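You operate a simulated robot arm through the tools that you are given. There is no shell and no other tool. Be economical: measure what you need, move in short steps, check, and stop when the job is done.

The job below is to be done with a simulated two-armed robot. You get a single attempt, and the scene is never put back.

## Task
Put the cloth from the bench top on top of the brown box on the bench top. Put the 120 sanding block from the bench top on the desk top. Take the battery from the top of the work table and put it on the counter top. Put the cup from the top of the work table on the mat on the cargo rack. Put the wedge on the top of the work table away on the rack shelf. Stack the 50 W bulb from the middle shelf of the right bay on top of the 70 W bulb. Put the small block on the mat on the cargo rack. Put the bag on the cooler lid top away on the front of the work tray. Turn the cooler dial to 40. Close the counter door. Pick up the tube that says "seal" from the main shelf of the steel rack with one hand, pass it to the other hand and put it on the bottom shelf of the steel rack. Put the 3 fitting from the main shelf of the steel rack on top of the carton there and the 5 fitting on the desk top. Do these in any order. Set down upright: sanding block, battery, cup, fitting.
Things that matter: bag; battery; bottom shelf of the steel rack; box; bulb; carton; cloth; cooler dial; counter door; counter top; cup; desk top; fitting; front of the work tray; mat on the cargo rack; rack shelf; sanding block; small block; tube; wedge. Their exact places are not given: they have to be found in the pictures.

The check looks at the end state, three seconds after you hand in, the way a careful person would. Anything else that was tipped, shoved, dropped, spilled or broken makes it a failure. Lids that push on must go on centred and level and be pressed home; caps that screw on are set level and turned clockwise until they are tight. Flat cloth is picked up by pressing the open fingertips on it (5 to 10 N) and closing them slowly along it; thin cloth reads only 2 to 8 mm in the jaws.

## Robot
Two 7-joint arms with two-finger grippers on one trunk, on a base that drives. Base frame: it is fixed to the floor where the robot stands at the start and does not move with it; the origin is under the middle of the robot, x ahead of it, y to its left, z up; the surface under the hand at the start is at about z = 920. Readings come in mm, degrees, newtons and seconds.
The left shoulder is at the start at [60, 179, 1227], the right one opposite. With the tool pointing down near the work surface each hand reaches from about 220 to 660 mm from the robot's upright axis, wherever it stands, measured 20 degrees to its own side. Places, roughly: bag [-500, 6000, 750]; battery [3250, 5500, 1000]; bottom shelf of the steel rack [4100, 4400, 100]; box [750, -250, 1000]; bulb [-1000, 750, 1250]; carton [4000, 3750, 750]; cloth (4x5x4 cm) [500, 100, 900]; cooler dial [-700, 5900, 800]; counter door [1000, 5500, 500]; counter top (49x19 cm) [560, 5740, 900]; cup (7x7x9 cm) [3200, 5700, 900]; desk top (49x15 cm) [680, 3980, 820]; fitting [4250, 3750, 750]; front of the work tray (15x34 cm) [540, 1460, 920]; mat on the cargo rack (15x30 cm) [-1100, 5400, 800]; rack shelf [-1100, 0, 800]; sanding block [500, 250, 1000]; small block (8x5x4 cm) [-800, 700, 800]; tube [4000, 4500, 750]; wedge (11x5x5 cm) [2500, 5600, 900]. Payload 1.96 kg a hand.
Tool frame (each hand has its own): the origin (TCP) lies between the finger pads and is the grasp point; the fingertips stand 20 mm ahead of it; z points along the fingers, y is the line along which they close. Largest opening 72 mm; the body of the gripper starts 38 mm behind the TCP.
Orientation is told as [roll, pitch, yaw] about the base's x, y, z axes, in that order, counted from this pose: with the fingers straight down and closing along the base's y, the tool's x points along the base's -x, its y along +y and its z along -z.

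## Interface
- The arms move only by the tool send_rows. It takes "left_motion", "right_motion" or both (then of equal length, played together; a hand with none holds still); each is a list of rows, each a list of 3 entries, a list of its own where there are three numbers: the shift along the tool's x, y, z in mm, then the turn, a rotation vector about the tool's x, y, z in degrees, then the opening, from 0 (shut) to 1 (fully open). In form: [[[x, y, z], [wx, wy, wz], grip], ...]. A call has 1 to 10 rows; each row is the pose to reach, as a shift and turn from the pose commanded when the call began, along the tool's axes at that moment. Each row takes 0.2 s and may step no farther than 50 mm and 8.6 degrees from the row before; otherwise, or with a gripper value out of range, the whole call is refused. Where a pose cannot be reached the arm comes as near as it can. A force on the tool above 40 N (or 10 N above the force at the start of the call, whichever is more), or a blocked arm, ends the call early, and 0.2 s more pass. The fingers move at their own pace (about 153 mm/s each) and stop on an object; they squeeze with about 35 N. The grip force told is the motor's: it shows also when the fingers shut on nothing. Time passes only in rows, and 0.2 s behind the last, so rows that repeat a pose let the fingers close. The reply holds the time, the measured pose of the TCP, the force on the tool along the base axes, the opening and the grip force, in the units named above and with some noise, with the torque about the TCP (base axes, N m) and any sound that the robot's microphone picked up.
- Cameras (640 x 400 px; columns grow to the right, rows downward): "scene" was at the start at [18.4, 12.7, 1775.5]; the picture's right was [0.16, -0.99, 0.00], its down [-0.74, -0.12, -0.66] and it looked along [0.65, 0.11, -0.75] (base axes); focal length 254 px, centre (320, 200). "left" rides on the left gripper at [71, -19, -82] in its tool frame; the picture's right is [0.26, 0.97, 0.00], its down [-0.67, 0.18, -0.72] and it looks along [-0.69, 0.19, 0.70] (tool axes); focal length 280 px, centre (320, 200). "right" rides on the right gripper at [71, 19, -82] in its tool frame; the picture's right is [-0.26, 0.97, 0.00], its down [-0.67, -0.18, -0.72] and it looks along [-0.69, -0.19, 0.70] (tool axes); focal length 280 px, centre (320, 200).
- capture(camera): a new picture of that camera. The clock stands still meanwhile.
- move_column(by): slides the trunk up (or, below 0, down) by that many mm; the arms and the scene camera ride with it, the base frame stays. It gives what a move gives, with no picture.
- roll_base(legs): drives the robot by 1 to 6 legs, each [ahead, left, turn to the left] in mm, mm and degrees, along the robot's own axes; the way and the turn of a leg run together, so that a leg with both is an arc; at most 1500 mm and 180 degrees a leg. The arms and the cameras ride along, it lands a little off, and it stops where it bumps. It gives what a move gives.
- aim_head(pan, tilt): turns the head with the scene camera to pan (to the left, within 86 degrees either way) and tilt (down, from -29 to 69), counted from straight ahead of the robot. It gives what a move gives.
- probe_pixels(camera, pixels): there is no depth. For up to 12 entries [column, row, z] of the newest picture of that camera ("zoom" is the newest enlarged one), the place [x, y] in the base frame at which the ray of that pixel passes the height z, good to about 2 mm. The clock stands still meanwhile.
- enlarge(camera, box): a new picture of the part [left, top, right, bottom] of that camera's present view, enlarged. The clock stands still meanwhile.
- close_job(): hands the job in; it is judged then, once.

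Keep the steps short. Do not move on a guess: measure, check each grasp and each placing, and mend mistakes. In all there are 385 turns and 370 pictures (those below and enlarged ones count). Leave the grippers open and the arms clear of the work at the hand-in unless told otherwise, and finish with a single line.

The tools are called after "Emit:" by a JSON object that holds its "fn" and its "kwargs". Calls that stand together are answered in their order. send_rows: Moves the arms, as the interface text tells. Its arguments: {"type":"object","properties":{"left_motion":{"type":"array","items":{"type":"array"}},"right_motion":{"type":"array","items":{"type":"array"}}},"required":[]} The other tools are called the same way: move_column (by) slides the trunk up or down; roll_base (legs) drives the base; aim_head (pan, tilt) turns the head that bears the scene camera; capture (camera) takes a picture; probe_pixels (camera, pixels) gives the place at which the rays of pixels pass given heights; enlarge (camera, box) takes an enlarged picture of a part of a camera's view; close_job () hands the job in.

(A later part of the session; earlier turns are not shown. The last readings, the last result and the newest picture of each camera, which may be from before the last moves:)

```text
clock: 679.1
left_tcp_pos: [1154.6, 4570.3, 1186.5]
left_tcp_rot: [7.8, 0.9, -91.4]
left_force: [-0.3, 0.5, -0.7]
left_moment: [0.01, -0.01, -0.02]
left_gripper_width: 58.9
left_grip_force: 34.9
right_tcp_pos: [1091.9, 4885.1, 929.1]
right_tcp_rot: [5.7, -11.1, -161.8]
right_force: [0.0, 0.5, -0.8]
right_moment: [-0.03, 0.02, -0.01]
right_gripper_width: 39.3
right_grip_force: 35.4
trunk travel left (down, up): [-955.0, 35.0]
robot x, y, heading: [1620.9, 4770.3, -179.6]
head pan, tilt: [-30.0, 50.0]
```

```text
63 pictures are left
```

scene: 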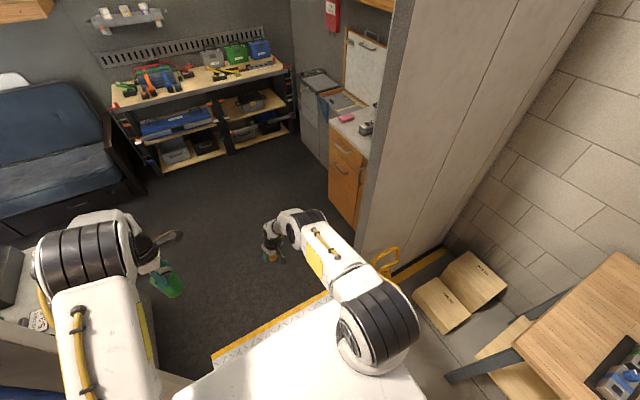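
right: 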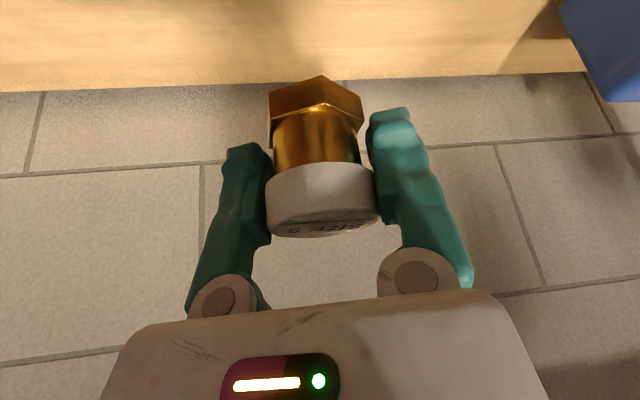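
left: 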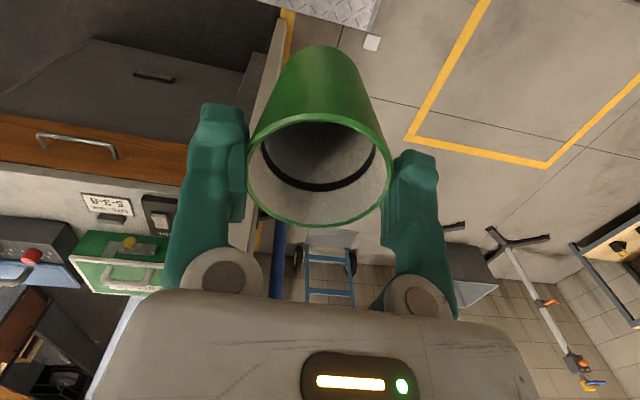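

Try raising the column slightly to relieve.

Emit:
{"fn": "move_column", "kwargs": {"by": 20}}

Emit:
{"fn": "capture", "kwargs": {"camera": "right"}}

Emit:
{"fn": "capture", "kwargs": {"camera": "left"}}

```text
clock: 679.4
left_tcp_pos: [1135.4, 4568.5, 1170.6]
left_tcp_rot: [9.7, 0.8, -91.2]
left_force: [-0.8, 0.1, -0.2]
left_moment: [-0.05, -0.01, -0.03]
left_gripper_width: 58.8
left_grip_force: 35.0
right_tcp_pos: [1114.5, 4879.7, 903.1]
right_tcp_rot: [8.0, -5.6, -161.1]
right_force: [0.4, 0.0, -0.1]
right_moment: [0.03, -0.01, 0.02]
right_gripper_width: 39.3
right_grip_force: 34.5
trunk travel left (down, up): [-958.0, 32.0]
robot x, y, heading: [1618.6, 4771.9, -179.6]
head pan, tilt: [-30.0, 50.0]
stopped: the arm was blocked; the commanded pose is now the measured one
```

```text
62 pictures are left
```

right: 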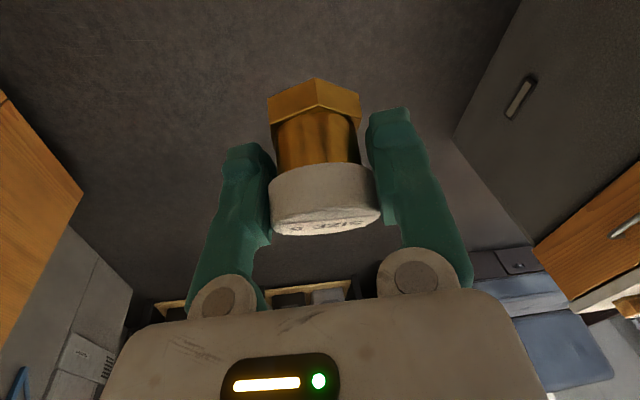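

```text
61 pictures are left
```

left: 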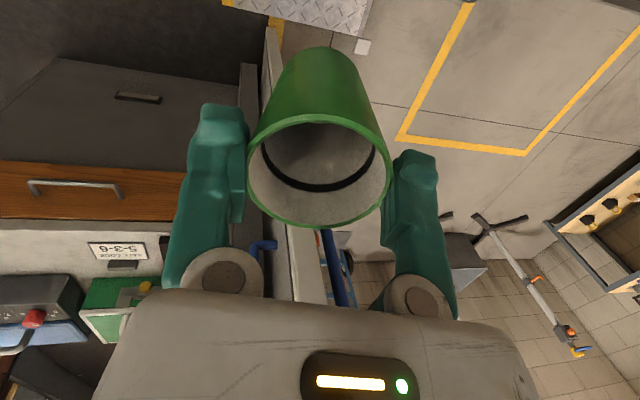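

The left arm is pressed against the passage jamb. Strafe the base right (+y) 60 to free it.

Emit:
{"fn": "roll_base", "kwargs": {"legs": [[0, -70, 0]]}}

Emit:
{"fn": "capture", "kwargs": {"camera": "left"}}

```text
clock: 680.1
left_tcp_pos: [1094.3, 4561.5, 1121.0]
left_tcp_rot: [7.5, -0.9, -90.2]
left_force: [0.5, -0.1, 0.0]
left_moment: [0.02, 0.0, 0.03]
left_gripper_width: 58.9
left_grip_force: 35.3
right_tcp_pos: [1140.3, 4871.9, 889.8]
right_tcp_rot: [11.8, 2.3, -158.9]
right_force: [-0.1, -0.2, -1.1]
right_moment: [0.03, -0.01, -0.03]
right_gripper_width: 39.6
right_grip_force: 34.9
trunk travel left (down, up): [-958.0, 32.0]
robot x, y, heading: [1615.4, 4776.5, -179.6]
head pan, tilt: [-30.0, 50.0]
stopped in leg 1: the robot was blocked; the commanded pose is now the measured one
```

```text
60 pictures are left
```

left: 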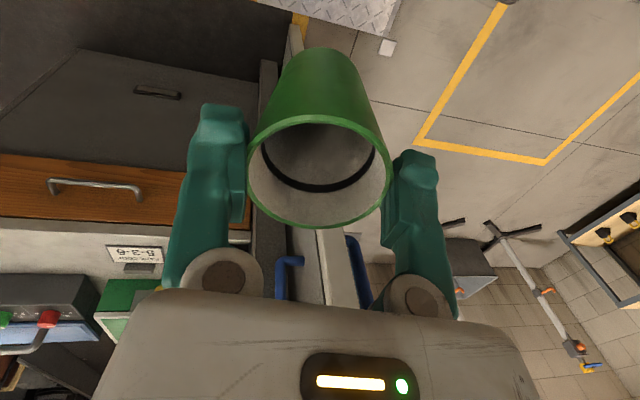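

Try freeing it by moving the left arm itself: inward (+y), back and up.

Emit:
{"fn": "send_rows", "kwargs": {"left_motion": [[[15, 10, -10], [0, 0, 0], 0], [[30, 20, -20], [0, 0, 0], 0], [[45, 30, -30], [0, 0, 0], 0], [[60, 40, -40], [0, 0, 0], 0]]}}

```text
clock: 680.5
left_tcp_pos: [1081.5, 4557.7, 1089.4]
left_tcp_rot: [6.7, -2.2, -89.4]
left_force: [-0.1, -0.5, -1.1]
left_moment: [-0.03, 0.01, -0.02]
left_gripper_width: 59.1
left_grip_force: 34.8
left hand out of reach, approached as far as the arm can: row 1
right_tcp_pos: [1102.8, 4882.8, 925.2]
right_tcp_rot: [10.8, -0.5, -159.3]
right_force: [-0.3, 0.5, -0.5]
right_moment: [-0.02, -0.01, 0.01]
right_gripper_width: 39.4
right_grip_force: 35.3
trunk travel left (down, up): [-958.0, 32.0]
robot x, y, heading: [1620.5, 4773.4, -179.8]
head pan, tilt: [-30.0, 50.0]
stopped in row 1 (left hand): the arm was blocked; the commanded pose is now the measured one
```

The left arm is the blocked one. Look at it closely.

Emit:
{"fn": "aim_head", "kwargs": {"pan": 50, "tilt": 40}}

Emit:
{"fn": "capture", "kwargs": {"camera": "scene"}}

```text
clock: 682.0
left_tcp_pos: [1082.6, 4556.7, 1090.0]
left_tcp_rot: [6.6, -2.2, -89.3]
left_force: [-0.1, 0.2, -0.5]
left_moment: [0.02, 0.02, 0.01]
left_gripper_width: 59.0
left_grip_force: 35.0
right_tcp_pos: [1103.7, 4874.0, 925.7]
right_tcp_rot: [11.2, -0.6, -158.9]
right_force: [-0.1, -0.4, -1.3]
right_moment: [0.02, 0.01, 0.02]
right_gripper_width: 39.7
right_grip_force: 34.7
trunk travel left (down, up): [-958.0, 32.0]
robot x, y, heading: [1621.0, 4778.9, -179.8]
head pan, tilt: [50.0, 40.0]
```

```text
59 pictures are left
```

scene: 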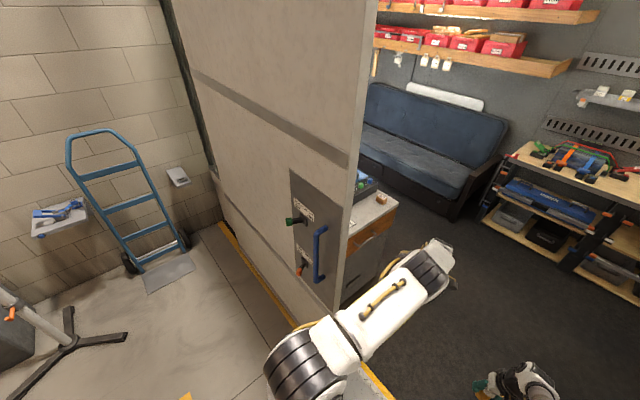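

The left shoulder seems wedged on the door edge (earlier passes were ~10 mm further +y). Try a diagonal: back 30, right 50.

Emit:
{"fn": "roll_base", "kwargs": {"legs": [[-30, -50, 0]]}}

Emit:
{"fn": "roll_base", "kwargs": {"legs": [[20, 0, 0]]}}

```text
clock: 682.7
left_tcp_pos: [1087.3, 4535.8, 1012.5]
left_tcp_rot: [6.5, -4.6, -86.5]
left_force: [0.4, 0.2, -0.6]
left_moment: [0.0, 0.01, 0.01]
left_gripper_width: 59.0
left_grip_force: 35.4
right_tcp_pos: [1112.1, 4882.9, 927.5]
right_tcp_rot: [11.8, 1.3, -159.0]
right_force: [0.2, 0.5, -1.3]
right_moment: [0.01, -0.01, 0.0]
right_gripper_width: 39.4
right_grip_force: 35.6
trunk travel left (down, up): [-958.0, 32.0]
robot x, y, heading: [1622.4, 4780.8, -179.8]
head pan, tilt: [50.0, 40.0]
stopped in leg 1: the robot was blocked; the commanded pose is now the measured one
```

```text
clock: 683.4
left_tcp_pos: [1104.4, 4515.6, 948.4]
left_tcp_rot: [5.3, -7.2, -83.8]
left_force: [0.1, -0.9, -0.5]
left_moment: [0.02, 0.03, -0.03]
left_gripper_width: 59.0
left_grip_force: 34.8
right_tcp_pos: [1111.5, 4888.2, 928.3]
right_tcp_rot: [12.1, 1.6, -159.3]
right_force: [-0.5, 0.0, -0.9]
right_moment: [0.0, 0.01, 0.0]
right_gripper_width: 39.6
right_grip_force: 34.9
trunk travel left (down, up): [-958.0, 32.0]
robot x, y, heading: [1621.0, 4783.0, -179.9]
head pan, tilt: [50.0, 40.0]
stopped in leg 1: the robot was blocked; the commanded pose is now the measured one
```

Emit:
{"fn": "send_rows", "kwargs": {"left_motion": [[[5, 0, -10], [0, 0, 0], 0], [[10, 0, -25], [0, 0, 0], 0], [[20, 0, -45], [0, 0, 0], 0]]}}

Emit:
{"fn": "aim_head", "kwargs": {"pan": 70, "tilt": 55}}

Emit:
{"fn": "capture", "kwargs": {"camera": "scene"}}

```text
clock: 683.8
left_tcp_pos: [1100.5, 4515.3, 939.5]
left_tcp_rot: [3.6, -7.2, -83.4]
left_force: [0.4, -0.1, 0.2]
left_moment: [-0.01, 0.0, 0.01]
left_gripper_width: 58.7
left_grip_force: 35.0
right_tcp_pos: [1108.2, 4889.2, 928.5]
right_tcp_rot: [12.0, 1.9, -159.6]
right_force: [0.6, 0.3, -0.3]
right_moment: [-0.01, 0.01, 0.0]
right_gripper_width: 39.2
right_grip_force: 35.4
trunk travel left (down, up): [-958.0, 32.0]
robot x, y, heading: [1617.9, 4779.9, -179.8]
head pan, tilt: [50.0, 40.0]
stopped in row 1 (left hand): the arm was blocked; the commanded pose is now the measured one
```

```text
clock: 684.6
left_tcp_pos: [1101.2, 4516.8, 939.8]
left_tcp_rot: [3.7, -7.2, -83.5]
left_force: [0.5, -0.1, -0.6]
left_moment: [0.0, -0.02, 0.0]
left_gripper_width: 58.7
left_grip_force: 34.7
right_tcp_pos: [1108.9, 4889.1, 929.1]
right_tcp_rot: [12.1, 1.8, -159.6]
right_force: [-0.7, 0.9, -2.1]
right_moment: [0.03, 0.02, -0.02]
right_gripper_width: 39.3
right_grip_force: 35.0
trunk travel left (down, up): [-958.0, 32.0]
robot x, y, heading: [1617.3, 4782.8, -179.8]
head pan, tilt: [70.0, 55.0]
```

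```text
58 pictures are left
```

scene: 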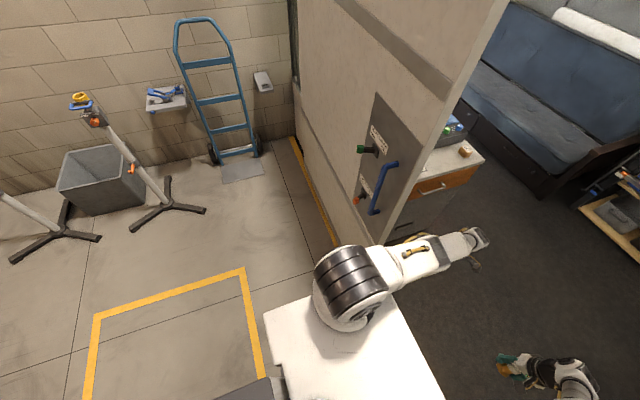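

Let both arms hold still a moment to settle.

Emit:
{"fn": "send_rows", "kwargs": {"left_motion": [[[0, 0, 0], [0, 0, 0], 0], [[0, 0, 0], [0, 0, 0], 0], [[0, 0, 0], [0, 0, 0], 0]], "right_motion": [[[0, 0, 0], [0, 0, 0], 0], [[0, 0, 0], [0, 0, 0], 0], [[0, 0, 0], [0, 0, 0], 0]]}}

Emit:
{"fn": "send_rows", "kwargs": {"right_motion": [[[0, 0, -5], [0, 0, 0], 0], [[0, 0, -10], [0, 0, 0], 0]]}}

```text
clock: 684.9
left_tcp_pos: [1101.9, 4519.5, 940.6]
left_tcp_rot: [3.9, -7.3, -83.5]
left_force: [0.7, 0.4, -0.3]
left_moment: [-0.01, -0.02, -0.02]
left_gripper_width: 58.6
left_grip_force: 35.4
right_tcp_pos: [1109.3, 4890.8, 928.6]
right_tcp_rot: [11.9, 1.9, -159.8]
right_force: [0.2, -0.1, -0.4]
right_moment: [0.01, 0.0, 0.0]
right_gripper_width: 39.3
right_grip_force: 34.9
trunk travel left (down, up): [-958.0, 32.0]
robot x, y, heading: [1616.0, 4783.4, -179.7]
head pan, tilt: [70.0, 55.0]
stopped in row 1 (left hand): the arm was blocked; the commanded pose is now the measured one
```

```text
clock: 685.5
left_tcp_pos: [1101.6, 4522.0, 939.2]
left_tcp_rot: [3.9, -7.3, -83.6]
left_force: [-0.7, -0.4, 0.7]
left_moment: [0.01, 0.01, -0.02]
left_gripper_width: 58.7
left_grip_force: 35.2
right_tcp_pos: [1107.1, 4890.0, 929.3]
right_tcp_rot: [12.0, 1.7, -160.0]
right_force: [0.0, 0.6, -0.9]
right_moment: [0.0, 0.02, -0.01]
right_gripper_width: 39.3
right_grip_force: 36.0
trunk travel left (down, up): [-958.0, 32.0]
robot x, y, heading: [1614.1, 4780.3, -179.8]
head pan, tilt: [70.0, 55.0]
stopped in row 2 (right hand): the arm was blocked; the commanded pose is now the measured one
```

Emit:
{"fn": "aim_head", "kwargs": {"pan": 0, "tilt": -10}}

Emit:
{"fn": "capture", "kwargs": {"camera": "scene"}}

Emit:
{"fn": "aim_head", "kwargs": {"pan": 0, "tilt": 55}}

Emit:
{"fn": "capture", "kwargs": {"camera": "scene"}}

```text
clock: 686.9
left_tcp_pos: [1100.1, 4520.8, 939.7]
left_tcp_rot: [3.9, -7.4, -83.7]
left_force: [0.1, 0.2, 0.2]
left_moment: [0.04, -0.01, -0.03]
left_gripper_width: 58.9
left_grip_force: 34.9
right_tcp_pos: [1109.2, 4888.5, 929.1]
right_tcp_rot: [12.1, 1.7, -159.7]
right_force: [0.1, 0.6, -0.7]
right_moment: [-0.01, 0.0, 0.03]
right_gripper_width: 39.4
right_grip_force: 35.0
trunk travel left (down, up): [-958.0, 32.0]
robot x, y, heading: [1617.3, 4782.8, -179.7]
head pan, tilt: [0.0, -10.0]
```

```text
57 pictures are left
```

scene: 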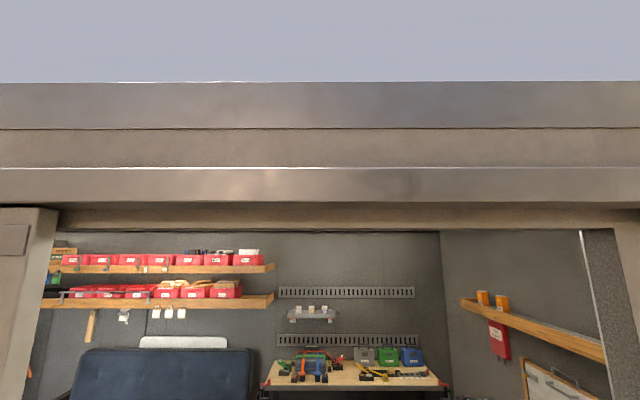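

```text
clock: 688.2
left_tcp_pos: [1100.3, 4522.1, 938.4]
left_tcp_rot: [3.9, -7.4, -83.7]
left_force: [0.6, 0.3, -0.5]
left_moment: [0.02, 0.02, 0.02]
left_gripper_width: 58.9
left_grip_force: 34.7
right_tcp_pos: [1109.9, 4887.8, 928.6]
right_tcp_rot: [12.2, 1.7, -159.7]
right_force: [-0.7, -0.1, -0.7]
right_moment: [0.04, 0.05, 0.0]
right_gripper_width: 39.1
right_grip_force: 34.5
trunk travel left (down, up): [-958.0, 32.0]
robot x, y, heading: [1613.3, 4779.6, -179.8]
head pan, tilt: [0.0, 55.0]
```

```text
56 pictures are left
```

scene: 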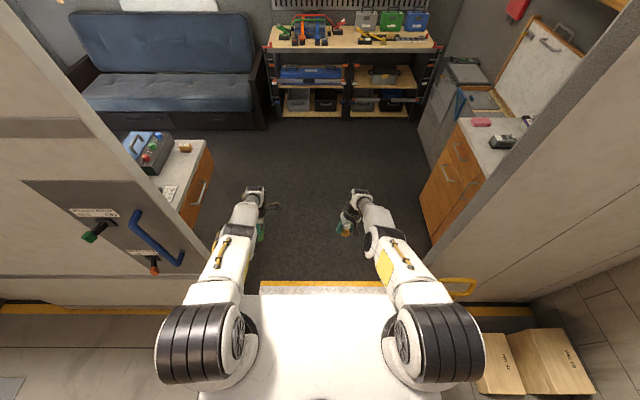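

Test free directions for the right arm: 20 mm back toward the robot, then down.

Emit:
{"fn": "send_rows", "kwargs": {"right_motion": [[[10, 0, 0], [0, 0, 0], 0], [[20, 0, 0], [0, 0, 0], 0]]}}

Emit:
{"fn": "send_rows", "kwargs": {"right_motion": [[[0, 0, 10], [0, 0, 0], 0], [[0, 0, 20], [0, 0, 0], 0]]}}

Emit:
{"fn": "send_rows", "kwargs": {"left_motion": [[[0, 0, 10], [0, 0, 0], 0], [[0, 0, 20], [0, 0, 0], 0]]}}

```text
clock: 688.7
left_tcp_pos: [1102.8, 4524.9, 938.4]
left_tcp_rot: [3.9, -7.5, -84.0]
left_force: [-0.7, 0.3, -0.3]
left_moment: [0.04, 0.0, 0.01]
left_gripper_width: 58.8
left_grip_force: 35.0
right_tcp_pos: [1116.8, 4891.9, 922.1]
right_tcp_rot: [12.5, 2.8, -159.1]
right_force: [-0.3, -0.3, -0.4]
right_moment: [0.0, 0.0, -0.01]
right_gripper_width: 39.2
right_grip_force: 34.7
trunk travel left (down, up): [-958.0, 32.0]
robot x, y, heading: [1618.6, 4781.0, -179.8]
head pan, tilt: [0.0, 55.0]
stopped in row 2 (right hand): the arm was blocked; the commanded pose is now the measured one
```

```text
clock: 689.0
left_tcp_pos: [1101.3, 4526.0, 937.4]
left_tcp_rot: [3.9, -7.5, -84.1]
left_force: [0.1, 0.5, -0.4]
left_moment: [-0.03, 0.02, -0.01]
left_gripper_width: 58.7
left_grip_force: 35.1
right_tcp_pos: [1109.9, 4885.0, 927.7]
right_tcp_rot: [12.4, 1.5, -159.1]
right_force: [-0.2, -0.2, -1.4]
right_moment: [-0.06, 0.02, -0.04]
right_gripper_width: 39.5
right_grip_force: 35.0
right hand out of reach, approached as far as the arm can: row 1
trunk travel left (down, up): [-958.0, 32.0]
robot x, y, heading: [1617.9, 4783.9, -179.7]
head pan, tilt: [0.0, 55.0]
stopped in row 1 (right hand): the arm was blocked; the commanded pose is now the measured one
```

```text
clock: 689.8
left_tcp_pos: [1104.7, 4526.5, 934.9]
left_tcp_rot: [4.4, -7.6, -84.2]
left_force: [0.5, -0.7, -0.6]
left_moment: [-0.02, 0.02, -0.03]
left_gripper_width: 58.8
left_grip_force: 35.1
left hand out of reach, approached as far as the arm can: row 1, 2
right_tcp_pos: [1111.2, 4885.4, 927.9]
right_tcp_rot: [12.6, 1.8, -159.1]
right_force: [0.2, 0.3, -1.4]
right_moment: [-0.04, 0.01, -0.01]
right_gripper_width: 39.5
right_grip_force: 35.1
trunk travel left (down, up): [-958.0, 32.0]
robot x, y, heading: [1616.8, 4783.9, -179.6]
head pan, tilt: [0.0, 55.0]
stopped in row 2 (left hand): the arm was blocked; the commanded pose is now the measured one
```

Try backing the base out in small steps.

Emit:
{"fn": "roll_base", "kwargs": {"legs": [[-15, 0, 0]]}}

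Emit:
{"fn": "roll_base", "kwargs": {"legs": [[-40, 0, 0]]}}

Emit:
{"fn": "capture", "kwargs": {"camera": "scene"}}

```text
clock: 690.6
left_tcp_pos: [1115.7, 4526.2, 933.1]
left_tcp_rot: [4.6, -7.6, -84.3]
left_force: [-0.2, -1.4, -1.4]
left_moment: [-0.01, 0.0, 0.01]
left_gripper_width: 58.6
left_grip_force: 34.8
right_tcp_pos: [1121.3, 4884.8, 925.8]
right_tcp_rot: [12.5, 1.9, -159.1]
right_force: [-0.4, -0.5, -2.4]
right_moment: [0.02, -0.02, -0.01]
right_gripper_width: 39.3
right_grip_force: 34.9
trunk travel left (down, up): [-958.0, 32.0]
robot x, y, heading: [1627.0, 4781.3, -179.6]
head pan, tilt: [0.0, 55.0]
```

```text
clock: 691.4
left_tcp_pos: [1155.5, 4528.9, 932.0]
left_tcp_rot: [4.6, -7.6, -84.3]
left_force: [-1.4, 0.4, 0.4]
left_moment: [0.01, -0.01, -0.02]
left_gripper_width: 58.5
left_grip_force: 34.8
right_tcp_pos: [1159.3, 4887.9, 925.3]
right_tcp_rot: [12.6, 2.0, -159.5]
right_force: [-0.8, -0.7, -1.2]
right_moment: [-0.02, -0.05, 0.0]
right_gripper_width: 39.4
right_grip_force: 35.2
trunk travel left (down, up): [-958.0, 32.0]
robot x, y, heading: [1671.3, 4780.8, -180.0]
head pan, tilt: [0.0, 55.0]
```

```text
55 pictures are left
```

scene: 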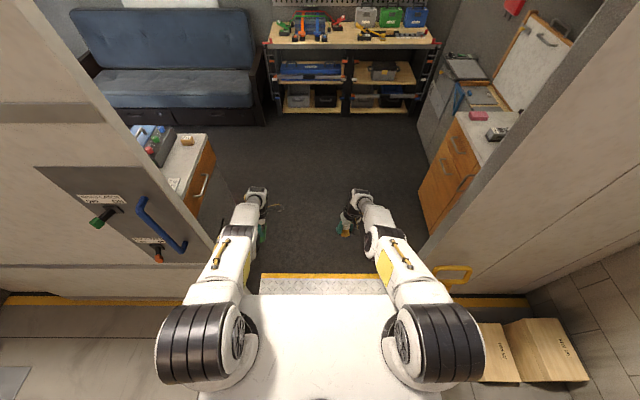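

Free. Back off 350 more and then restore the arms.

Emit:
{"fn": "roll_base", "kwargs": {"legs": [[-350, 0, 0]]}}

Emit:
{"fn": "move_column", "kwargs": {"by": -140}}

Emit:
{"fn": "capture", "kwargs": {"camera": "left"}}

```text
clock: 693.7
left_tcp_pos: [1483.2, 4529.0, 918.6]
left_tcp_rot: [5.5, -7.7, -84.5]
left_force: [-0.2, 1.0, 0.0]
left_moment: [0.0, 0.02, -0.04]
left_gripper_width: 58.5
left_grip_force: 35.1
right_tcp_pos: [1488.5, 4888.8, 912.7]
right_tcp_rot: [12.8, 2.6, -159.5]
right_force: [1.0, 0.2, -1.9]
right_moment: [-0.01, 0.0, 0.01]
right_gripper_width: 39.6
right_grip_force: 34.8
trunk travel left (down, up): [-958.0, 32.0]
robot x, y, heading: [2019.8, 4785.0, -179.6]
head pan, tilt: [0.0, 55.0]
```

```text
clock: 695.4
left_tcp_pos: [1484.5, 4529.7, 779.3]
left_tcp_rot: [5.2, -7.7, -84.5]
left_force: [-0.2, -0.1, -0.3]
left_moment: [-0.01, -0.01, 0.02]
left_gripper_width: 58.8
left_grip_force: 35.2
right_tcp_pos: [1488.2, 4889.1, 771.6]
right_tcp_rot: [12.7, 2.5, -159.5]
right_force: [0.5, 0.1, -0.8]
right_moment: [0.03, -0.01, -0.01]
right_gripper_width: 39.4
right_grip_force: 34.9
trunk travel left (down, up): [-818.0, 172.0]
robot x, y, heading: [2019.7, 4782.9, -179.7]
head pan, tilt: [0.0, 55.0]
```

```text
54 pictures are left
```

left: 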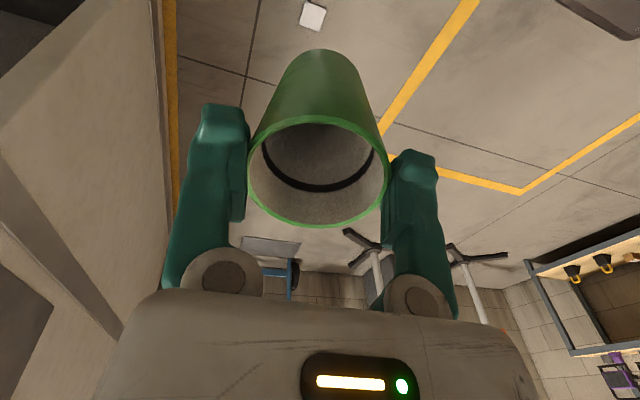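

Level and raise the left hand (cup upright again), raise the right hand.

Emit:
{"fn": "send_rows", "kwargs": {"left_motion": [[[7, 15, -35], [0.9, 1.3, 0.9], 0], [[14, 30, -70], [1.7, 2.6, 1.8], 0], [[21, 55, -105], [2.6, 3.9, 2.8], 0], [[28, 80, -140], [3.5, 5.2, 3.7], 0], [[34, 105, -170], [4.3, 6.5, 4.6], 0], [[40, 130, -200], [5.2, 7.7, 5.5], 0]], "right_motion": [[[0, 0, -35], [2, 0, 0], 0], [[0, 0, -70], [4, 0, 0], 0], [[0, 0, -105], [6, 0, 0], 0], [[0, 0, -140], [8.4, 0, 0], 0], [[0, 0, -170], [10.6, 0, 0], 0], [[0, 0, -200], [12.7, 0, 0], 0]]}}

```text
clock: 696.8
left_tcp_pos: [1590.7, 4608.0, 984.4]
left_tcp_rot: [0.5, 0.2, -89.6]
left_force: [0.3, -0.1, -1.4]
left_moment: [-0.01, 0.0, 0.0]
left_gripper_width: 58.7
left_grip_force: 35.0
right_tcp_pos: [1467.1, 4929.1, 967.2]
right_tcp_rot: [0.2, 2.5, -159.5]
right_force: [1.0, -0.7, -0.8]
right_moment: [-0.02, 0.03, 0.02]
right_gripper_width: 39.5
right_grip_force: 34.8
trunk travel left (down, up): [-818.0, 172.0]
robot x, y, heading: [2017.4, 4783.8, -179.5]
head pan, tilt: [0.0, 55.0]
```

Emit:
{"fn": "send_rows", "kwargs": {"right_motion": [[[20, 5, -5], [0, -7.3, 0], 0], [[40, 10, -10], [0, -14.6, 0], 0], [[55, 15, -15], [0, -22, 0], 0], [[70, 20, -20], [0, -29.3, 0], 0]]}}

Emit:
{"fn": "roll_base", "kwargs": {"legs": [[500, -8, -0.4]]}}

Emit:
{"fn": "capture", "kwargs": {"camera": "scene"}}

```text
clock: 697.8
left_tcp_pos: [1588.5, 4607.2, 984.0]
left_tcp_rot: [0.4, 0.3, -89.7]
left_force: [0.1, -0.3, -0.5]
left_moment: [-0.02, -0.02, 0.02]
left_gripper_width: 59.0
left_grip_force: 34.8
right_tcp_pos: [1538.4, 4931.3, 991.0]
right_tcp_rot: [0.2, -26.8, -159.5]
right_force: [1.1, 0.4, -0.9]
right_moment: [-0.04, 0.03, -0.03]
right_gripper_width: 39.8
right_grip_force: 35.4
trunk travel left (down, up): [-818.0, 172.0]
robot x, y, heading: [2023.3, 4782.9, -179.9]
head pan, tilt: [0.0, 55.0]
```

```text
clock: 700.7
left_tcp_pos: [1090.7, 4615.3, 985.1]
left_tcp_rot: [0.6, 0.3, -89.8]
left_force: [-0.4, 0.7, -1.0]
left_moment: [-0.01, -0.03, -0.03]
left_gripper_width: 58.7
left_grip_force: 34.8
right_tcp_pos: [1039.6, 4941.1, 990.8]
right_tcp_rot: [-0.1, -26.8, -159.7]
right_force: [-0.9, -0.4, -0.8]
right_moment: [-0.01, -0.04, 0.06]
right_gripper_width: 39.3
right_grip_force: 34.5
trunk travel left (down, up): [-818.0, 172.0]
robot x, y, heading: [1516.8, 4786.6, -179.8]
head pan, tilt: [0.0, 55.0]
```

```text
53 pictures are left
```

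scene: 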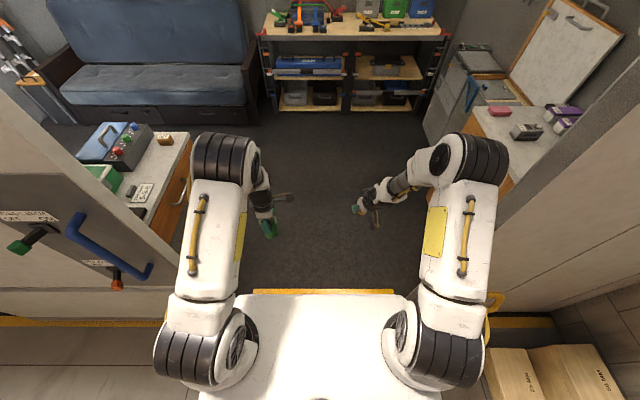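

It passes now. Continue through.

Emit:
{"fn": "roll_base", "kwargs": {"legs": [[600, 0, 0]]}}

Emit:
{"fn": "roll_base", "kwargs": {"legs": [[930, 0, 0]]}}

```text
clock: 701.5
left_tcp_pos: [1030.9, 4616.1, 944.1]
left_tcp_rot: [4.8, 0.2, -90.0]
left_force: [-1.1, -0.3, -0.9]
left_moment: [-0.01, -0.01, 0.0]
left_gripper_width: 58.3
left_grip_force: 34.7
right_tcp_pos: [977.8, 4940.1, 948.1]
right_tcp_rot: [1.5, -22.6, -160.4]
right_force: [-0.2, -0.5, -1.5]
right_moment: [-0.02, -0.07, 0.0]
right_gripper_width: 39.2
right_grip_force: 34.7
trunk travel left (down, up): [-818.0, 172.0]
robot x, y, heading: [1519.0, 4787.7, -180.0]
head pan, tilt: [0.0, 55.0]
stopped in leg 1: the robot was blocked; the commanded pose is now the measured one
```

```text
clock: 702.2
left_tcp_pos: [1007.2, 4612.6, 911.8]
left_tcp_rot: [9.1, -0.1, -89.7]
left_force: [0.6, 0.2, -0.8]
left_moment: [0.02, -0.03, 0.03]
left_gripper_width: 58.6
left_grip_force: 34.9
right_tcp_pos: [944.4, 4940.0, 916.6]
right_tcp_rot: [2.6, -19.5, -160.8]
right_force: [-0.6, 0.6, -1.3]
right_moment: [0.03, 0.0, -0.01]
right_gripper_width: 39.4
right_grip_force: 34.8
trunk travel left (down, up): [-818.0, 172.0]
robot x, y, heading: [1514.9, 4789.1, -180.1]
head pan, tilt: [0.0, 55.0]
stopped in leg 1: the robot was blocked; the commanded pose is now the measured one
```

Blocked again. Look straight down at the base's front.

Emit:
{"fn": "aim_head", "kwargs": {"pan": 0, "tilt": 69}}

Emit:
{"fn": "capture", "kwargs": {"camera": "scene"}}

Emit:
{"fn": "aim_head", "kwargs": {"pan": 75, "tilt": 60}}

Emit:
{"fn": "capture", "kwargs": {"camera": "scene"}}

Emit:
{"fn": "aim_head", "kwargs": {"pan": -75, "tilt": 60}}

Emit:
{"fn": "capture", "kwargs": {"camera": "scene"}}

```text
clock: 703.0
left_tcp_pos: [1009.1, 4613.7, 914.4]
left_tcp_rot: [9.0, 0.1, -89.7]
left_force: [0.4, 0.3, -0.2]
left_moment: [-0.03, -0.01, 0.03]
left_gripper_width: 58.4
left_grip_force: 34.8
right_tcp_pos: [944.3, 4940.8, 919.2]
right_tcp_rot: [2.5, -19.8, -160.6]
right_force: [0.3, 0.6, -0.1]
right_moment: [0.01, -0.01, 0.01]
right_gripper_width: 39.4
right_grip_force: 35.0
trunk travel left (down, up): [-818.0, 172.0]
robot x, y, heading: [1514.4, 4788.4, -180.1]
head pan, tilt: [0.0, 68.8]
```

```text
52 pictures are left
```

scene: 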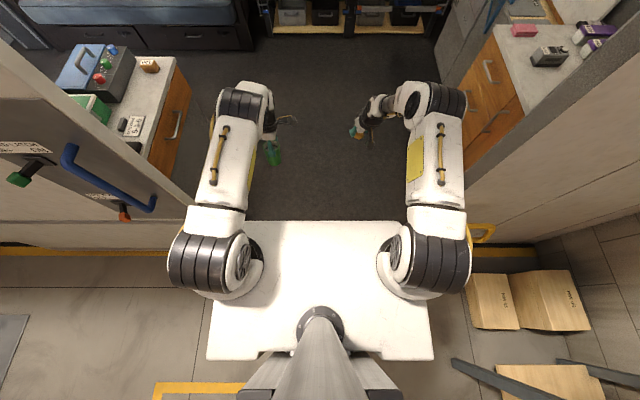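

```text
clock: 704.4
left_tcp_pos: [1009.1, 4613.7, 914.3]
left_tcp_rot: [9.1, 0.1, -89.7]
left_force: [0.0, 0.1, 0.1]
left_moment: [-0.01, 0.01, 0.01]
left_gripper_width: 58.5
left_grip_force: 34.9
right_tcp_pos: [945.3, 4940.2, 919.1]
right_tcp_rot: [2.5, -19.8, -160.7]
right_force: [-0.3, -0.7, -1.6]
right_moment: [0.01, 0.03, 0.01]
right_gripper_width: 39.4
right_grip_force: 35.4
trunk travel left (down, up): [-818.0, 172.0]
robot x, y, heading: [1514.3, 4790.3, -179.7]
head pan, tilt: [75.0, 60.0]
```

```text
51 pictures are left
```

scene: 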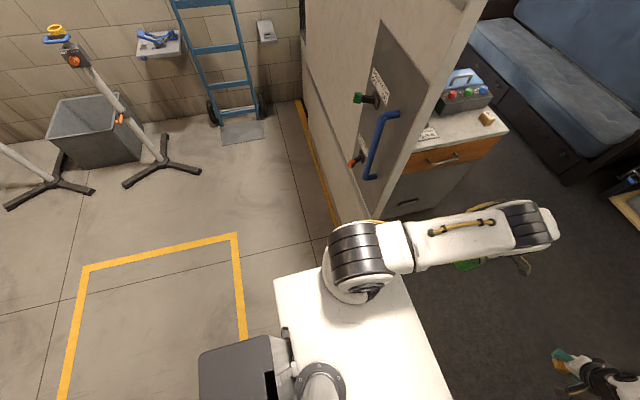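

```text
clock: 706.8
left_tcp_pos: [1008.0, 4614.1, 914.1]
left_tcp_rot: [9.0, 0.0, -89.7]
left_force: [0.1, -0.5, -0.6]
left_moment: [0.02, -0.04, 0.02]
left_gripper_width: 58.7
left_grip_force: 34.6
right_tcp_pos: [944.5, 4940.7, 919.1]
right_tcp_rot: [2.5, -19.9, -160.6]
right_force: [0.6, 0.9, -0.8]
right_moment: [-0.01, -0.01, 0.03]
right_gripper_width: 39.5
right_grip_force: 35.0
trunk travel left (down, up): [-818.0, 172.0]
robot x, y, heading: [1512.1, 4789.0, -179.8]
head pan, tilt: [-75.0, 60.0]
```

```text
50 pictures are left
```

scene: 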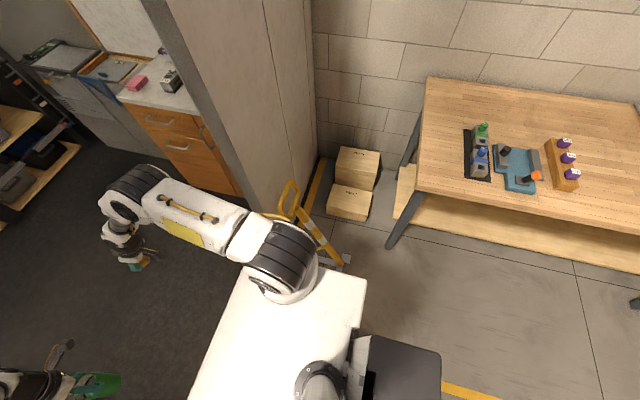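

Back off 150, level the arms again, and retry at y≈4780 where earlier passes worked, with hands pulled closer.

Emit:
{"fn": "roll_base", "kwargs": {"legs": [[-20, 0, 0]]}}

Emit:
{"fn": "roll_base", "kwargs": {"legs": [[-250, 0, 0]]}}

Emit:
{"fn": "send_rows", "kwargs": {"left_motion": [[[10, 25, -30], [1.5, 0, 0], 0], [[20, 50, -60], [3, 0, 0], 0], [[30, 80, -90], [4.5, 0, 0], 0], [[30, 110, -115], [6, 0, 0], 0], [[30, 140, -135], [7.5, 0, 0], 0], [[30, 160, -150], [9, 0, 0], 0]], "right_motion": [[[25, 5, -30], [0.4, -1.2, 0], 0], [[50, 10, -60], [0.8, -2.4, 0], 0], [[70, 15, -95], [1.2, -3.6, 0], 0], [[85, 25, -130], [1.6, -4.8, 0], 0], [[95, 35, -165], [2, -6, 0], 0], [[100, 45, -195], [2.5, -7, 0], 0]]}}

```text
clock: 707.5
left_tcp_pos: [1009.6, 4603.9, 865.7]
left_tcp_rot: [12.2, -0.9, -88.5]
left_force: [0.2, -0.3, 0.7]
left_moment: [0.0, 0.0, 0.01]
left_gripper_width: 58.3
left_grip_force: 34.9
right_tcp_pos: [944.0, 4934.3, 875.4]
right_tcp_rot: [4.8, -14.1, -160.6]
right_force: [0.6, 0.1, -0.5]
right_moment: [-0.01, -0.03, -0.01]
right_gripper_width: 39.5
right_grip_force: 35.3
trunk travel left (down, up): [-818.0, 172.0]
robot x, y, heading: [1520.3, 4790.1, -180.2]
head pan, tilt: [-75.0, 60.0]
stopped in leg 1: the robot was blocked; the commanded pose is now the measured one
```

```text
clock: 708.2
left_tcp_pos: [1019.1, 4586.7, 804.0]
left_tcp_rot: [10.3, -2.8, -87.0]
left_force: [0.4, 0.1, -0.6]
left_moment: [-0.02, 0.01, -0.01]
left_gripper_width: 58.5
left_grip_force: 34.9
right_tcp_pos: [981.6, 4921.7, 817.4]
right_tcp_rot: [9.0, -4.8, -159.5]
right_force: [1.0, -0.4, -0.1]
right_moment: [0.03, 0.03, 0.03]
right_gripper_width: 39.0
right_grip_force: 35.3
trunk travel left (down, up): [-818.0, 172.0]
robot x, y, heading: [1521.4, 4791.3, -179.7]
head pan, tilt: [-75.0, 60.0]
stopped in leg 1: the robot was blocked; the commanded pose is now the measured one
```

```text
clock: 708.6
left_tcp_pos: [1039.6, 4585.8, 793.0]
left_tcp_rot: [12.9, -3.7, -86.2]
left_force: [-0.6, 0.7, 0.9]
left_moment: [0.0, -0.01, -0.02]
left_gripper_width: 58.1
left_grip_force: 34.8
right_tcp_pos: [1003.5, 4920.0, 804.7]
right_tcp_rot: [10.9, -1.5, -158.8]
right_force: [0.3, -0.1, -0.4]
right_moment: [-0.01, -0.04, -0.04]
right_gripper_width: 39.4
right_grip_force: 34.5
trunk travel left (down, up): [-818.0, 172.0]
robot x, y, heading: [1527.1, 4786.6, -180.1]
head pan, tilt: [-75.0, 60.0]
stopped in row 1 (left hand): the arm was blocked; the commanded pose is now the measured one
```

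Arms have sagged to the same hanging pose from which backing worked before. Back off in steps.

Emit:
{"fn": "roll_base", "kwargs": {"legs": [[-15, 0, 0]]}}

Emit:
{"fn": "roll_base", "kwargs": {"legs": [[-60, 0, 0]]}}

Emit:
{"fn": "roll_base", "kwargs": {"legs": [[-400, 0, 0]]}}

```text
clock: 709.3
left_tcp_pos: [1015.5, 4578.2, 784.5]
left_tcp_rot: [5.5, -4.1, -85.5]
left_force: [-0.9, 0.9, -0.3]
left_moment: [0.0, 0.02, 0.0]
left_gripper_width: 58.6
left_grip_force: 35.0
right_tcp_pos: [1054.1, 4906.3, 762.4]
right_tcp_rot: [15.0, 6.8, -156.8]
right_force: [0.3, -0.1, -1.1]
right_moment: [-0.03, 0.04, -0.01]
right_gripper_width: 39.4
right_grip_force: 34.3
trunk travel left (down, up): [-818.0, 172.0]
robot x, y, heading: [1529.6, 4790.1, -180.0]
head pan, tilt: [-75.0, 60.0]
stopped in leg 1: the robot was blocked; the commanded pose is now the measured one
```

```text
clock: 710.0
left_tcp_pos: [1021.7, 4579.0, 784.6]
left_tcp_rot: [5.7, -4.3, -85.7]
left_force: [-0.4, -0.3, -0.3]
left_moment: [0.04, 0.0, 0.03]
left_gripper_width: 58.3
left_grip_force: 35.0
right_tcp_pos: [1023.0, 4915.4, 786.5]
right_tcp_rot: [12.2, 1.5, -158.6]
right_force: [-0.3, -0.3, -0.9]
right_moment: [0.0, 0.02, 0.0]
right_gripper_width: 39.4
right_grip_force: 34.8
trunk travel left (down, up): [-818.0, 172.0]
robot x, y, heading: [1531.9, 4789.8, -179.8]
head pan, tilt: [-75.0, 60.0]
stopped in leg 1: the robot was blocked; the commanded pose is now the measured one
```

```text
clock: 712.5
left_tcp_pos: [1404.4, 4578.4, 766.3]
left_tcp_rot: [6.7, -4.3, -85.6]
left_force: [0.2, 0.8, 0.5]
left_moment: [-0.01, 0.02, -0.01]
left_gripper_width: 58.4
left_grip_force: 34.8
right_tcp_pos: [1397.1, 4913.1, 772.8]
right_tcp_rot: [12.4, 1.9, -158.2]
right_force: [-0.1, -0.3, -1.3]
right_moment: [0.01, -0.03, -0.01]
right_gripper_width: 39.6
right_grip_force: 35.4
trunk travel left (down, up): [-818.0, 172.0]
robot x, y, heading: [1928.4, 4788.7, -179.5]
head pan, tilt: [-75.0, 60.0]
```

Found it: the right elbow, splayed out by my retraction, hit the right jamb/rail at x≈1100. So the right hand must stay extended ahead (elbow in). Restore both arms extended and level.

Emit:
{"fn": "send_rows", "kwargs": {"left_motion": [[[0, 0, -30], [1.3, 0.9, 0.9], 0], [[0, 0, -60], [2.6, 1.8, 1.8], 0], [[5, 5, -90], [3.9, 2.7, 2.7], 0], [[10, 15, -115], [5.2, 3.5, 3.6], 0], [[15, 25, -140], [6.7, 4.3, 4.4], 0]], "right_motion": [[[-5, -2, -25], [2.5, 0, 0], 0], [[-10, -4, -50], [5, 0, 0], 0], [[-15, -6, -75], [7.5, 0, 0], 0], [[-20, -8, -100], [10, 0, 0], 0], [[-25, -10, -125], [12.4, 0, 0], 0]]}}

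Emit:
{"fn": "send_rows", "kwargs": {"right_motion": [[[-15, -7, 0], [0, -7.2, 0], 0], [[-30, -14, 0], [0, -14.4, 0], 0], [[-45, -21, 0], [0, -21.6, 0], 0], [[-60, -28, 0], [0, -28.7, 0], 0]]}}

Emit:
{"fn": "aim_head", "kwargs": {"pan": 0, "tilt": 55}}

Emit:
{"fn": "capture", "kwargs": {"camera": "scene"}}

```text
clock: 713.7
left_tcp_pos: [1410.6, 4604.0, 907.2]
left_tcp_rot: [0.1, 0.2, -89.7]
left_force: [0.3, -0.6, 0.3]
left_moment: [0.01, 0.03, 0.01]
left_gripper_width: 58.7
left_grip_force: 35.1
right_tcp_pos: [1357.8, 4938.2, 891.5]
right_tcp_rot: [0.1, 1.7, -158.3]
right_force: [-0.2, -0.8, -0.1]
right_moment: [0.0, 0.0, -0.03]
right_gripper_width: 39.4
right_grip_force: 35.4
trunk travel left (down, up): [-818.0, 172.0]
robot x, y, heading: [1931.4, 4790.9, -180.0]
head pan, tilt: [-75.0, 60.0]
```

```text
clock: 714.7
left_tcp_pos: [1411.1, 4604.6, 908.3]
left_tcp_rot: [0.1, 0.3, -89.7]
left_force: [-0.1, 0.0, -0.5]
left_moment: [0.01, -0.03, 0.0]
left_gripper_width: 58.7
left_grip_force: 35.0
right_tcp_pos: [1290.0, 4942.5, 888.7]
right_tcp_rot: [0.0, -27.0, -158.1]
right_force: [-0.7, -0.1, -1.1]
right_moment: [0.01, 0.01, 0.01]
right_gripper_width: 39.3
right_grip_force: 34.6
trunk travel left (down, up): [-818.0, 172.0]
robot x, y, heading: [1935.6, 4787.7, -179.7]
head pan, tilt: [-75.0, 60.0]
```

```text
clock: 716.2
left_tcp_pos: [1410.2, 4605.0, 907.5]
left_tcp_rot: [0.1, 0.3, -89.7]
left_force: [-0.9, -0.2, -0.3]
left_moment: [-0.03, 0.02, -0.01]
left_gripper_width: 58.7
left_grip_force: 35.3
right_tcp_pos: [1291.4, 4941.5, 889.7]
right_tcp_rot: [0.1, -26.8, -158.2]
right_force: [-0.1, -0.5, -1.4]
right_moment: [0.01, -0.01, 0.02]
right_gripper_width: 39.4
right_grip_force: 35.1
trunk travel left (down, up): [-818.0, 172.0]
robot x, y, heading: [1932.5, 4789.8, -179.9]
head pan, tilt: [0.0, 55.0]
```

```text
49 pictures are left
```

scene: 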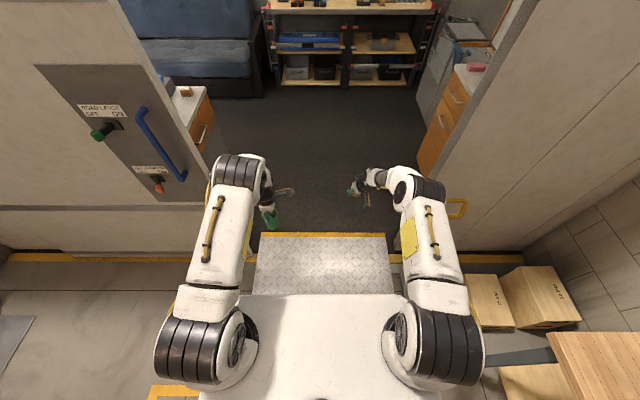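

Elbows are in now. Drive ahead 750.

Emit:
{"fn": "roll_base", "kwargs": {"legs": [[750, 0, 0]]}}

Emit:
{"fn": "roll_base", "kwargs": {"legs": [[700, 0, 0]]}}

```text
clock: 718.4
left_tcp_pos: [1135.6, 4602.7, 894.8]
left_tcp_rot: [2.5, 0.2, -89.5]
left_force: [1.6, 0.3, 0.0]
left_moment: [0.02, 0.17, 0.01]
left_gripper_width: 58.9
left_grip_force: 35.7
right_tcp_pos: [1055.7, 4926.3, 853.4]
right_tcp_rot: [3.2, -21.0, -157.9]
right_force: [2.6, -0.8, -1.4]
right_moment: [0.02, 0.14, -0.04]
right_gripper_width: 39.4
right_grip_force: 34.9
trunk travel left (down, up): [-818.0, 172.0]
robot x, y, heading: [1646.4, 4795.5, -179.7]
head pan, tilt: [0.0, 55.0]
stopped in leg 1: the robot was blocked; the commanded pose is now the measured one
```

```text
clock: 719.1
left_tcp_pos: [1142.3, 4592.2, 828.8]
left_tcp_rot: [12.9, -0.7, -87.9]
left_force: [-0.8, 0.3, -0.3]
left_moment: [0.03, -0.03, -0.01]
left_gripper_width: 58.6
left_grip_force: 34.9
right_tcp_pos: [1082.7, 4912.0, 788.9]
right_tcp_rot: [8.4, -10.8, -157.1]
right_force: [-1.1, 0.0, -1.4]
right_moment: [0.01, -0.06, -0.02]
right_gripper_width: 39.6
right_grip_force: 34.6
trunk travel left (down, up): [-818.0, 172.0]
robot x, y, heading: [1640.1, 4793.5, -179.7]
head pan, tilt: [0.0, 55.0]
stopped in leg 1: the robot was blocked; the commanded pose is now the measured one
```

The doorway seems to allow only y≈4780 (blocked at 4771, 4787 and 4794; earlier passes ~4780). Back out again in small steps.

Emit:
{"fn": "roll_base", "kwargs": {"legs": [[-15, 0, 0]]}}

Emit:
{"fn": "roll_base", "kwargs": {"legs": [[-15, 0, 0]]}}

Emit:
{"fn": "roll_base", "kwargs": {"legs": [[-300, 0, 0]]}}

Emit:
{"fn": "roll_base", "kwargs": {"legs": [[-300, 0, 0]]}}

```text
clock: 719.8
left_tcp_pos: [1159.6, 4577.2, 776.4]
left_tcp_rot: [10.4, -2.7, -86.2]
left_force: [-0.3, -0.8, 0.0]
left_moment: [0.0, 0.0, -0.01]
left_gripper_width: 58.5
left_grip_force: 34.6
right_tcp_pos: [1097.7, 4912.4, 789.2]
right_tcp_rot: [8.9, -9.2, -157.4]
right_force: [0.3, 0.3, -0.8]
right_moment: [0.01, -0.02, 0.02]
right_gripper_width: 39.4
right_grip_force: 35.1
trunk travel left (down, up): [-818.0, 172.0]
robot x, y, heading: [1647.7, 4790.1, -180.0]
head pan, tilt: [0.0, 55.0]
stopped in leg 1: the robot was blocked; the commanded pose is now the measured one
```

```text
clock: 720.5
left_tcp_pos: [1141.8, 4577.5, 783.2]
left_tcp_rot: [5.6, -2.9, -86.2]
left_force: [-0.8, -0.2, 0.4]
left_moment: [0.02, 0.04, -0.01]
left_gripper_width: 58.4
left_grip_force: 35.6
right_tcp_pos: [1110.9, 4915.1, 786.6]
right_tcp_rot: [9.6, -7.2, -157.5]
right_force: [0.9, 0.3, -1.2]
right_moment: [-0.01, 0.02, 0.0]
right_gripper_width: 39.3
right_grip_force: 34.6
trunk travel left (down, up): [-818.0, 172.0]
robot x, y, heading: [1650.6, 4789.3, -179.6]
head pan, tilt: [0.0, 55.0]
stopped in leg 1: the robot was blocked; the commanded pose is now the measured one
```

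```text
clock: 722.6
left_tcp_pos: [1417.8, 4579.1, 769.3]
left_tcp_rot: [6.1, -2.9, -86.4]
left_force: [0.2, -0.3, -0.7]
left_moment: [-0.02, 0.01, -0.01]
left_gripper_width: 58.7
left_grip_force: 34.9
right_tcp_pos: [1389.7, 4917.2, 770.0]
right_tcp_rot: [9.9, -6.9, -157.8]
right_force: [-0.1, 0.0, -0.9]
right_moment: [0.01, 0.0, 0.04]
right_gripper_width: 39.5
right_grip_force: 34.8
trunk travel left (down, up): [-818.0, 172.0]
robot x, y, heading: [1954.4, 4787.1, -179.6]
head pan, tilt: [0.0, 55.0]
```

```text
clock: 724.6
left_tcp_pos: [1717.4, 4578.9, 769.4]
left_tcp_rot: [6.0, -2.9, -86.5]
left_force: [0.2, 0.9, 0.1]
left_moment: [-0.01, 0.01, 0.0]
left_gripper_width: 58.4
left_grip_force: 34.6
right_tcp_pos: [1689.9, 4918.3, 771.1]
right_tcp_rot: [10.0, -7.0, -157.8]
right_force: [0.1, 0.0, -0.3]
right_moment: [-0.02, 0.01, 0.05]
right_gripper_width: 39.5
right_grip_force: 35.2
trunk travel left (down, up): [-818.0, 172.0]
robot x, y, heading: [2256.1, 4791.8, -179.6]
head pan, tilt: [0.0, 55.0]
```

With arms hanging low, motion is free. Try passing like this: align to y≈4780 and drive ahead in steps.

Emit:
{"fn": "roll_base", "kwargs": {"legs": [[0, 10, -0.4], [600, 0, 0]]}}

Emit:
{"fn": "roll_base", "kwargs": {"legs": [[300, 0, 0]]}}

```text
clock: 728.4
left_tcp_pos: [1135.9, 4573.8, 784.8]
left_tcp_rot: [5.2, -2.8, -86.6]
left_force: [0.8, 0.4, -0.6]
left_moment: [0.04, 0.03, -0.01]
left_gripper_width: 58.6
left_grip_force: 35.5
right_tcp_pos: [1110.9, 4913.1, 786.2]
right_tcp_rot: [9.7, -7.2, -157.9]
right_force: [0.1, -0.9, -1.0]
right_moment: [0.02, 0.0, -0.01]
right_gripper_width: 39.5
right_grip_force: 34.5
trunk travel left (down, up): [-818.0, 172.0]
robot x, y, heading: [1647.4, 4784.5, 179.9]
head pan, tilt: [0.0, 55.0]
```

```text
clock: 730.4
left_tcp_pos: [821.7, 4575.1, 773.1]
left_tcp_rot: [6.5, -3.0, -86.8]
left_force: [1.2, 0.1, -0.3]
left_moment: [0.0, -0.02, 0.02]
left_gripper_width: 58.9
left_grip_force: 35.1
right_tcp_pos: [794.2, 4913.7, 777.1]
right_tcp_rot: [10.0, -6.4, -158.0]
right_force: [-0.1, 0.3, -2.0]
right_moment: [-0.01, -0.01, 0.03]
right_gripper_width: 39.5
right_grip_force: 34.9
trunk travel left (down, up): [-818.0, 172.0]
robot x, y, heading: [1353.5, 4784.9, 180.0]
head pan, tilt: [0.0, 55.0]
```

It passes with low arms. Continue ahead.

Emit:
{"fn": "roll_base", "kwargs": {"legs": [[700, 0, 0]]}}

Emit:
{"fn": "roll_base", "kwargs": {"legs": [[750, 0, 0]]}}

Emit:
{"fn": "capture", "kwargs": {"camera": "left"}}

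```text
clock: 734.3
left_tcp_pos: [119.0, 4576.7, 765.1]
left_tcp_rot: [6.5, -2.9, -86.7]
left_force: [0.2, 0.5, -0.8]
left_moment: [0.03, 0.0, 0.01]
left_gripper_width: 58.9
left_grip_force: 35.3
right_tcp_pos: [90.3, 4914.7, 769.0]
right_tcp_rot: [10.0, -6.3, -158.0]
right_force: [-0.4, 0.2, -1.2]
right_moment: [-0.01, -0.02, -0.01]
right_gripper_width: 39.6
right_grip_force: 35.0
trunk travel left (down, up): [-818.0, 172.0]
robot x, y, heading: [653.6, 4784.9, 180.0]
head pan, tilt: [0.0, 55.0]
```

```text
clock: 738.3
left_tcp_pos: [-628.5, 4581.4, 765.2]
left_tcp_rot: [6.4, -2.9, -87.0]
left_force: [0.1, 0.1, -0.4]
left_moment: [0.02, -0.02, -0.01]
left_gripper_width: 58.6
left_grip_force: 35.1
right_tcp_pos: [-654.5, 4920.5, 769.5]
right_tcp_rot: [10.1, -6.3, -158.2]
right_force: [-0.3, -0.1, -1.2]
right_moment: [0.02, 0.0, 0.03]
right_gripper_width: 39.6
right_grip_force: 34.9
trunk travel left (down, up): [-818.0, 172.0]
robot x, y, heading: [-94.8, 4789.6, 179.6]
head pan, tilt: [0.0, 55.0]
```

```text
48 pictures are left
```

left: 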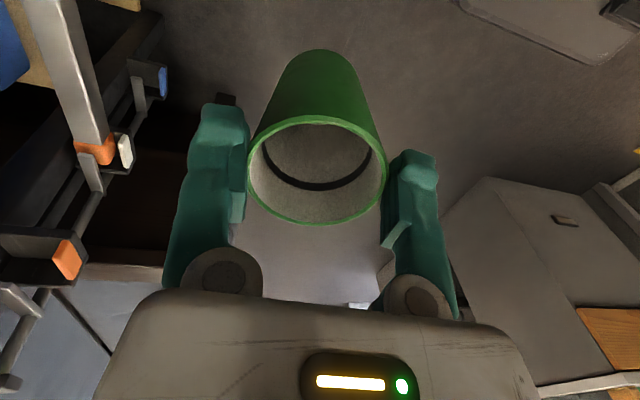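

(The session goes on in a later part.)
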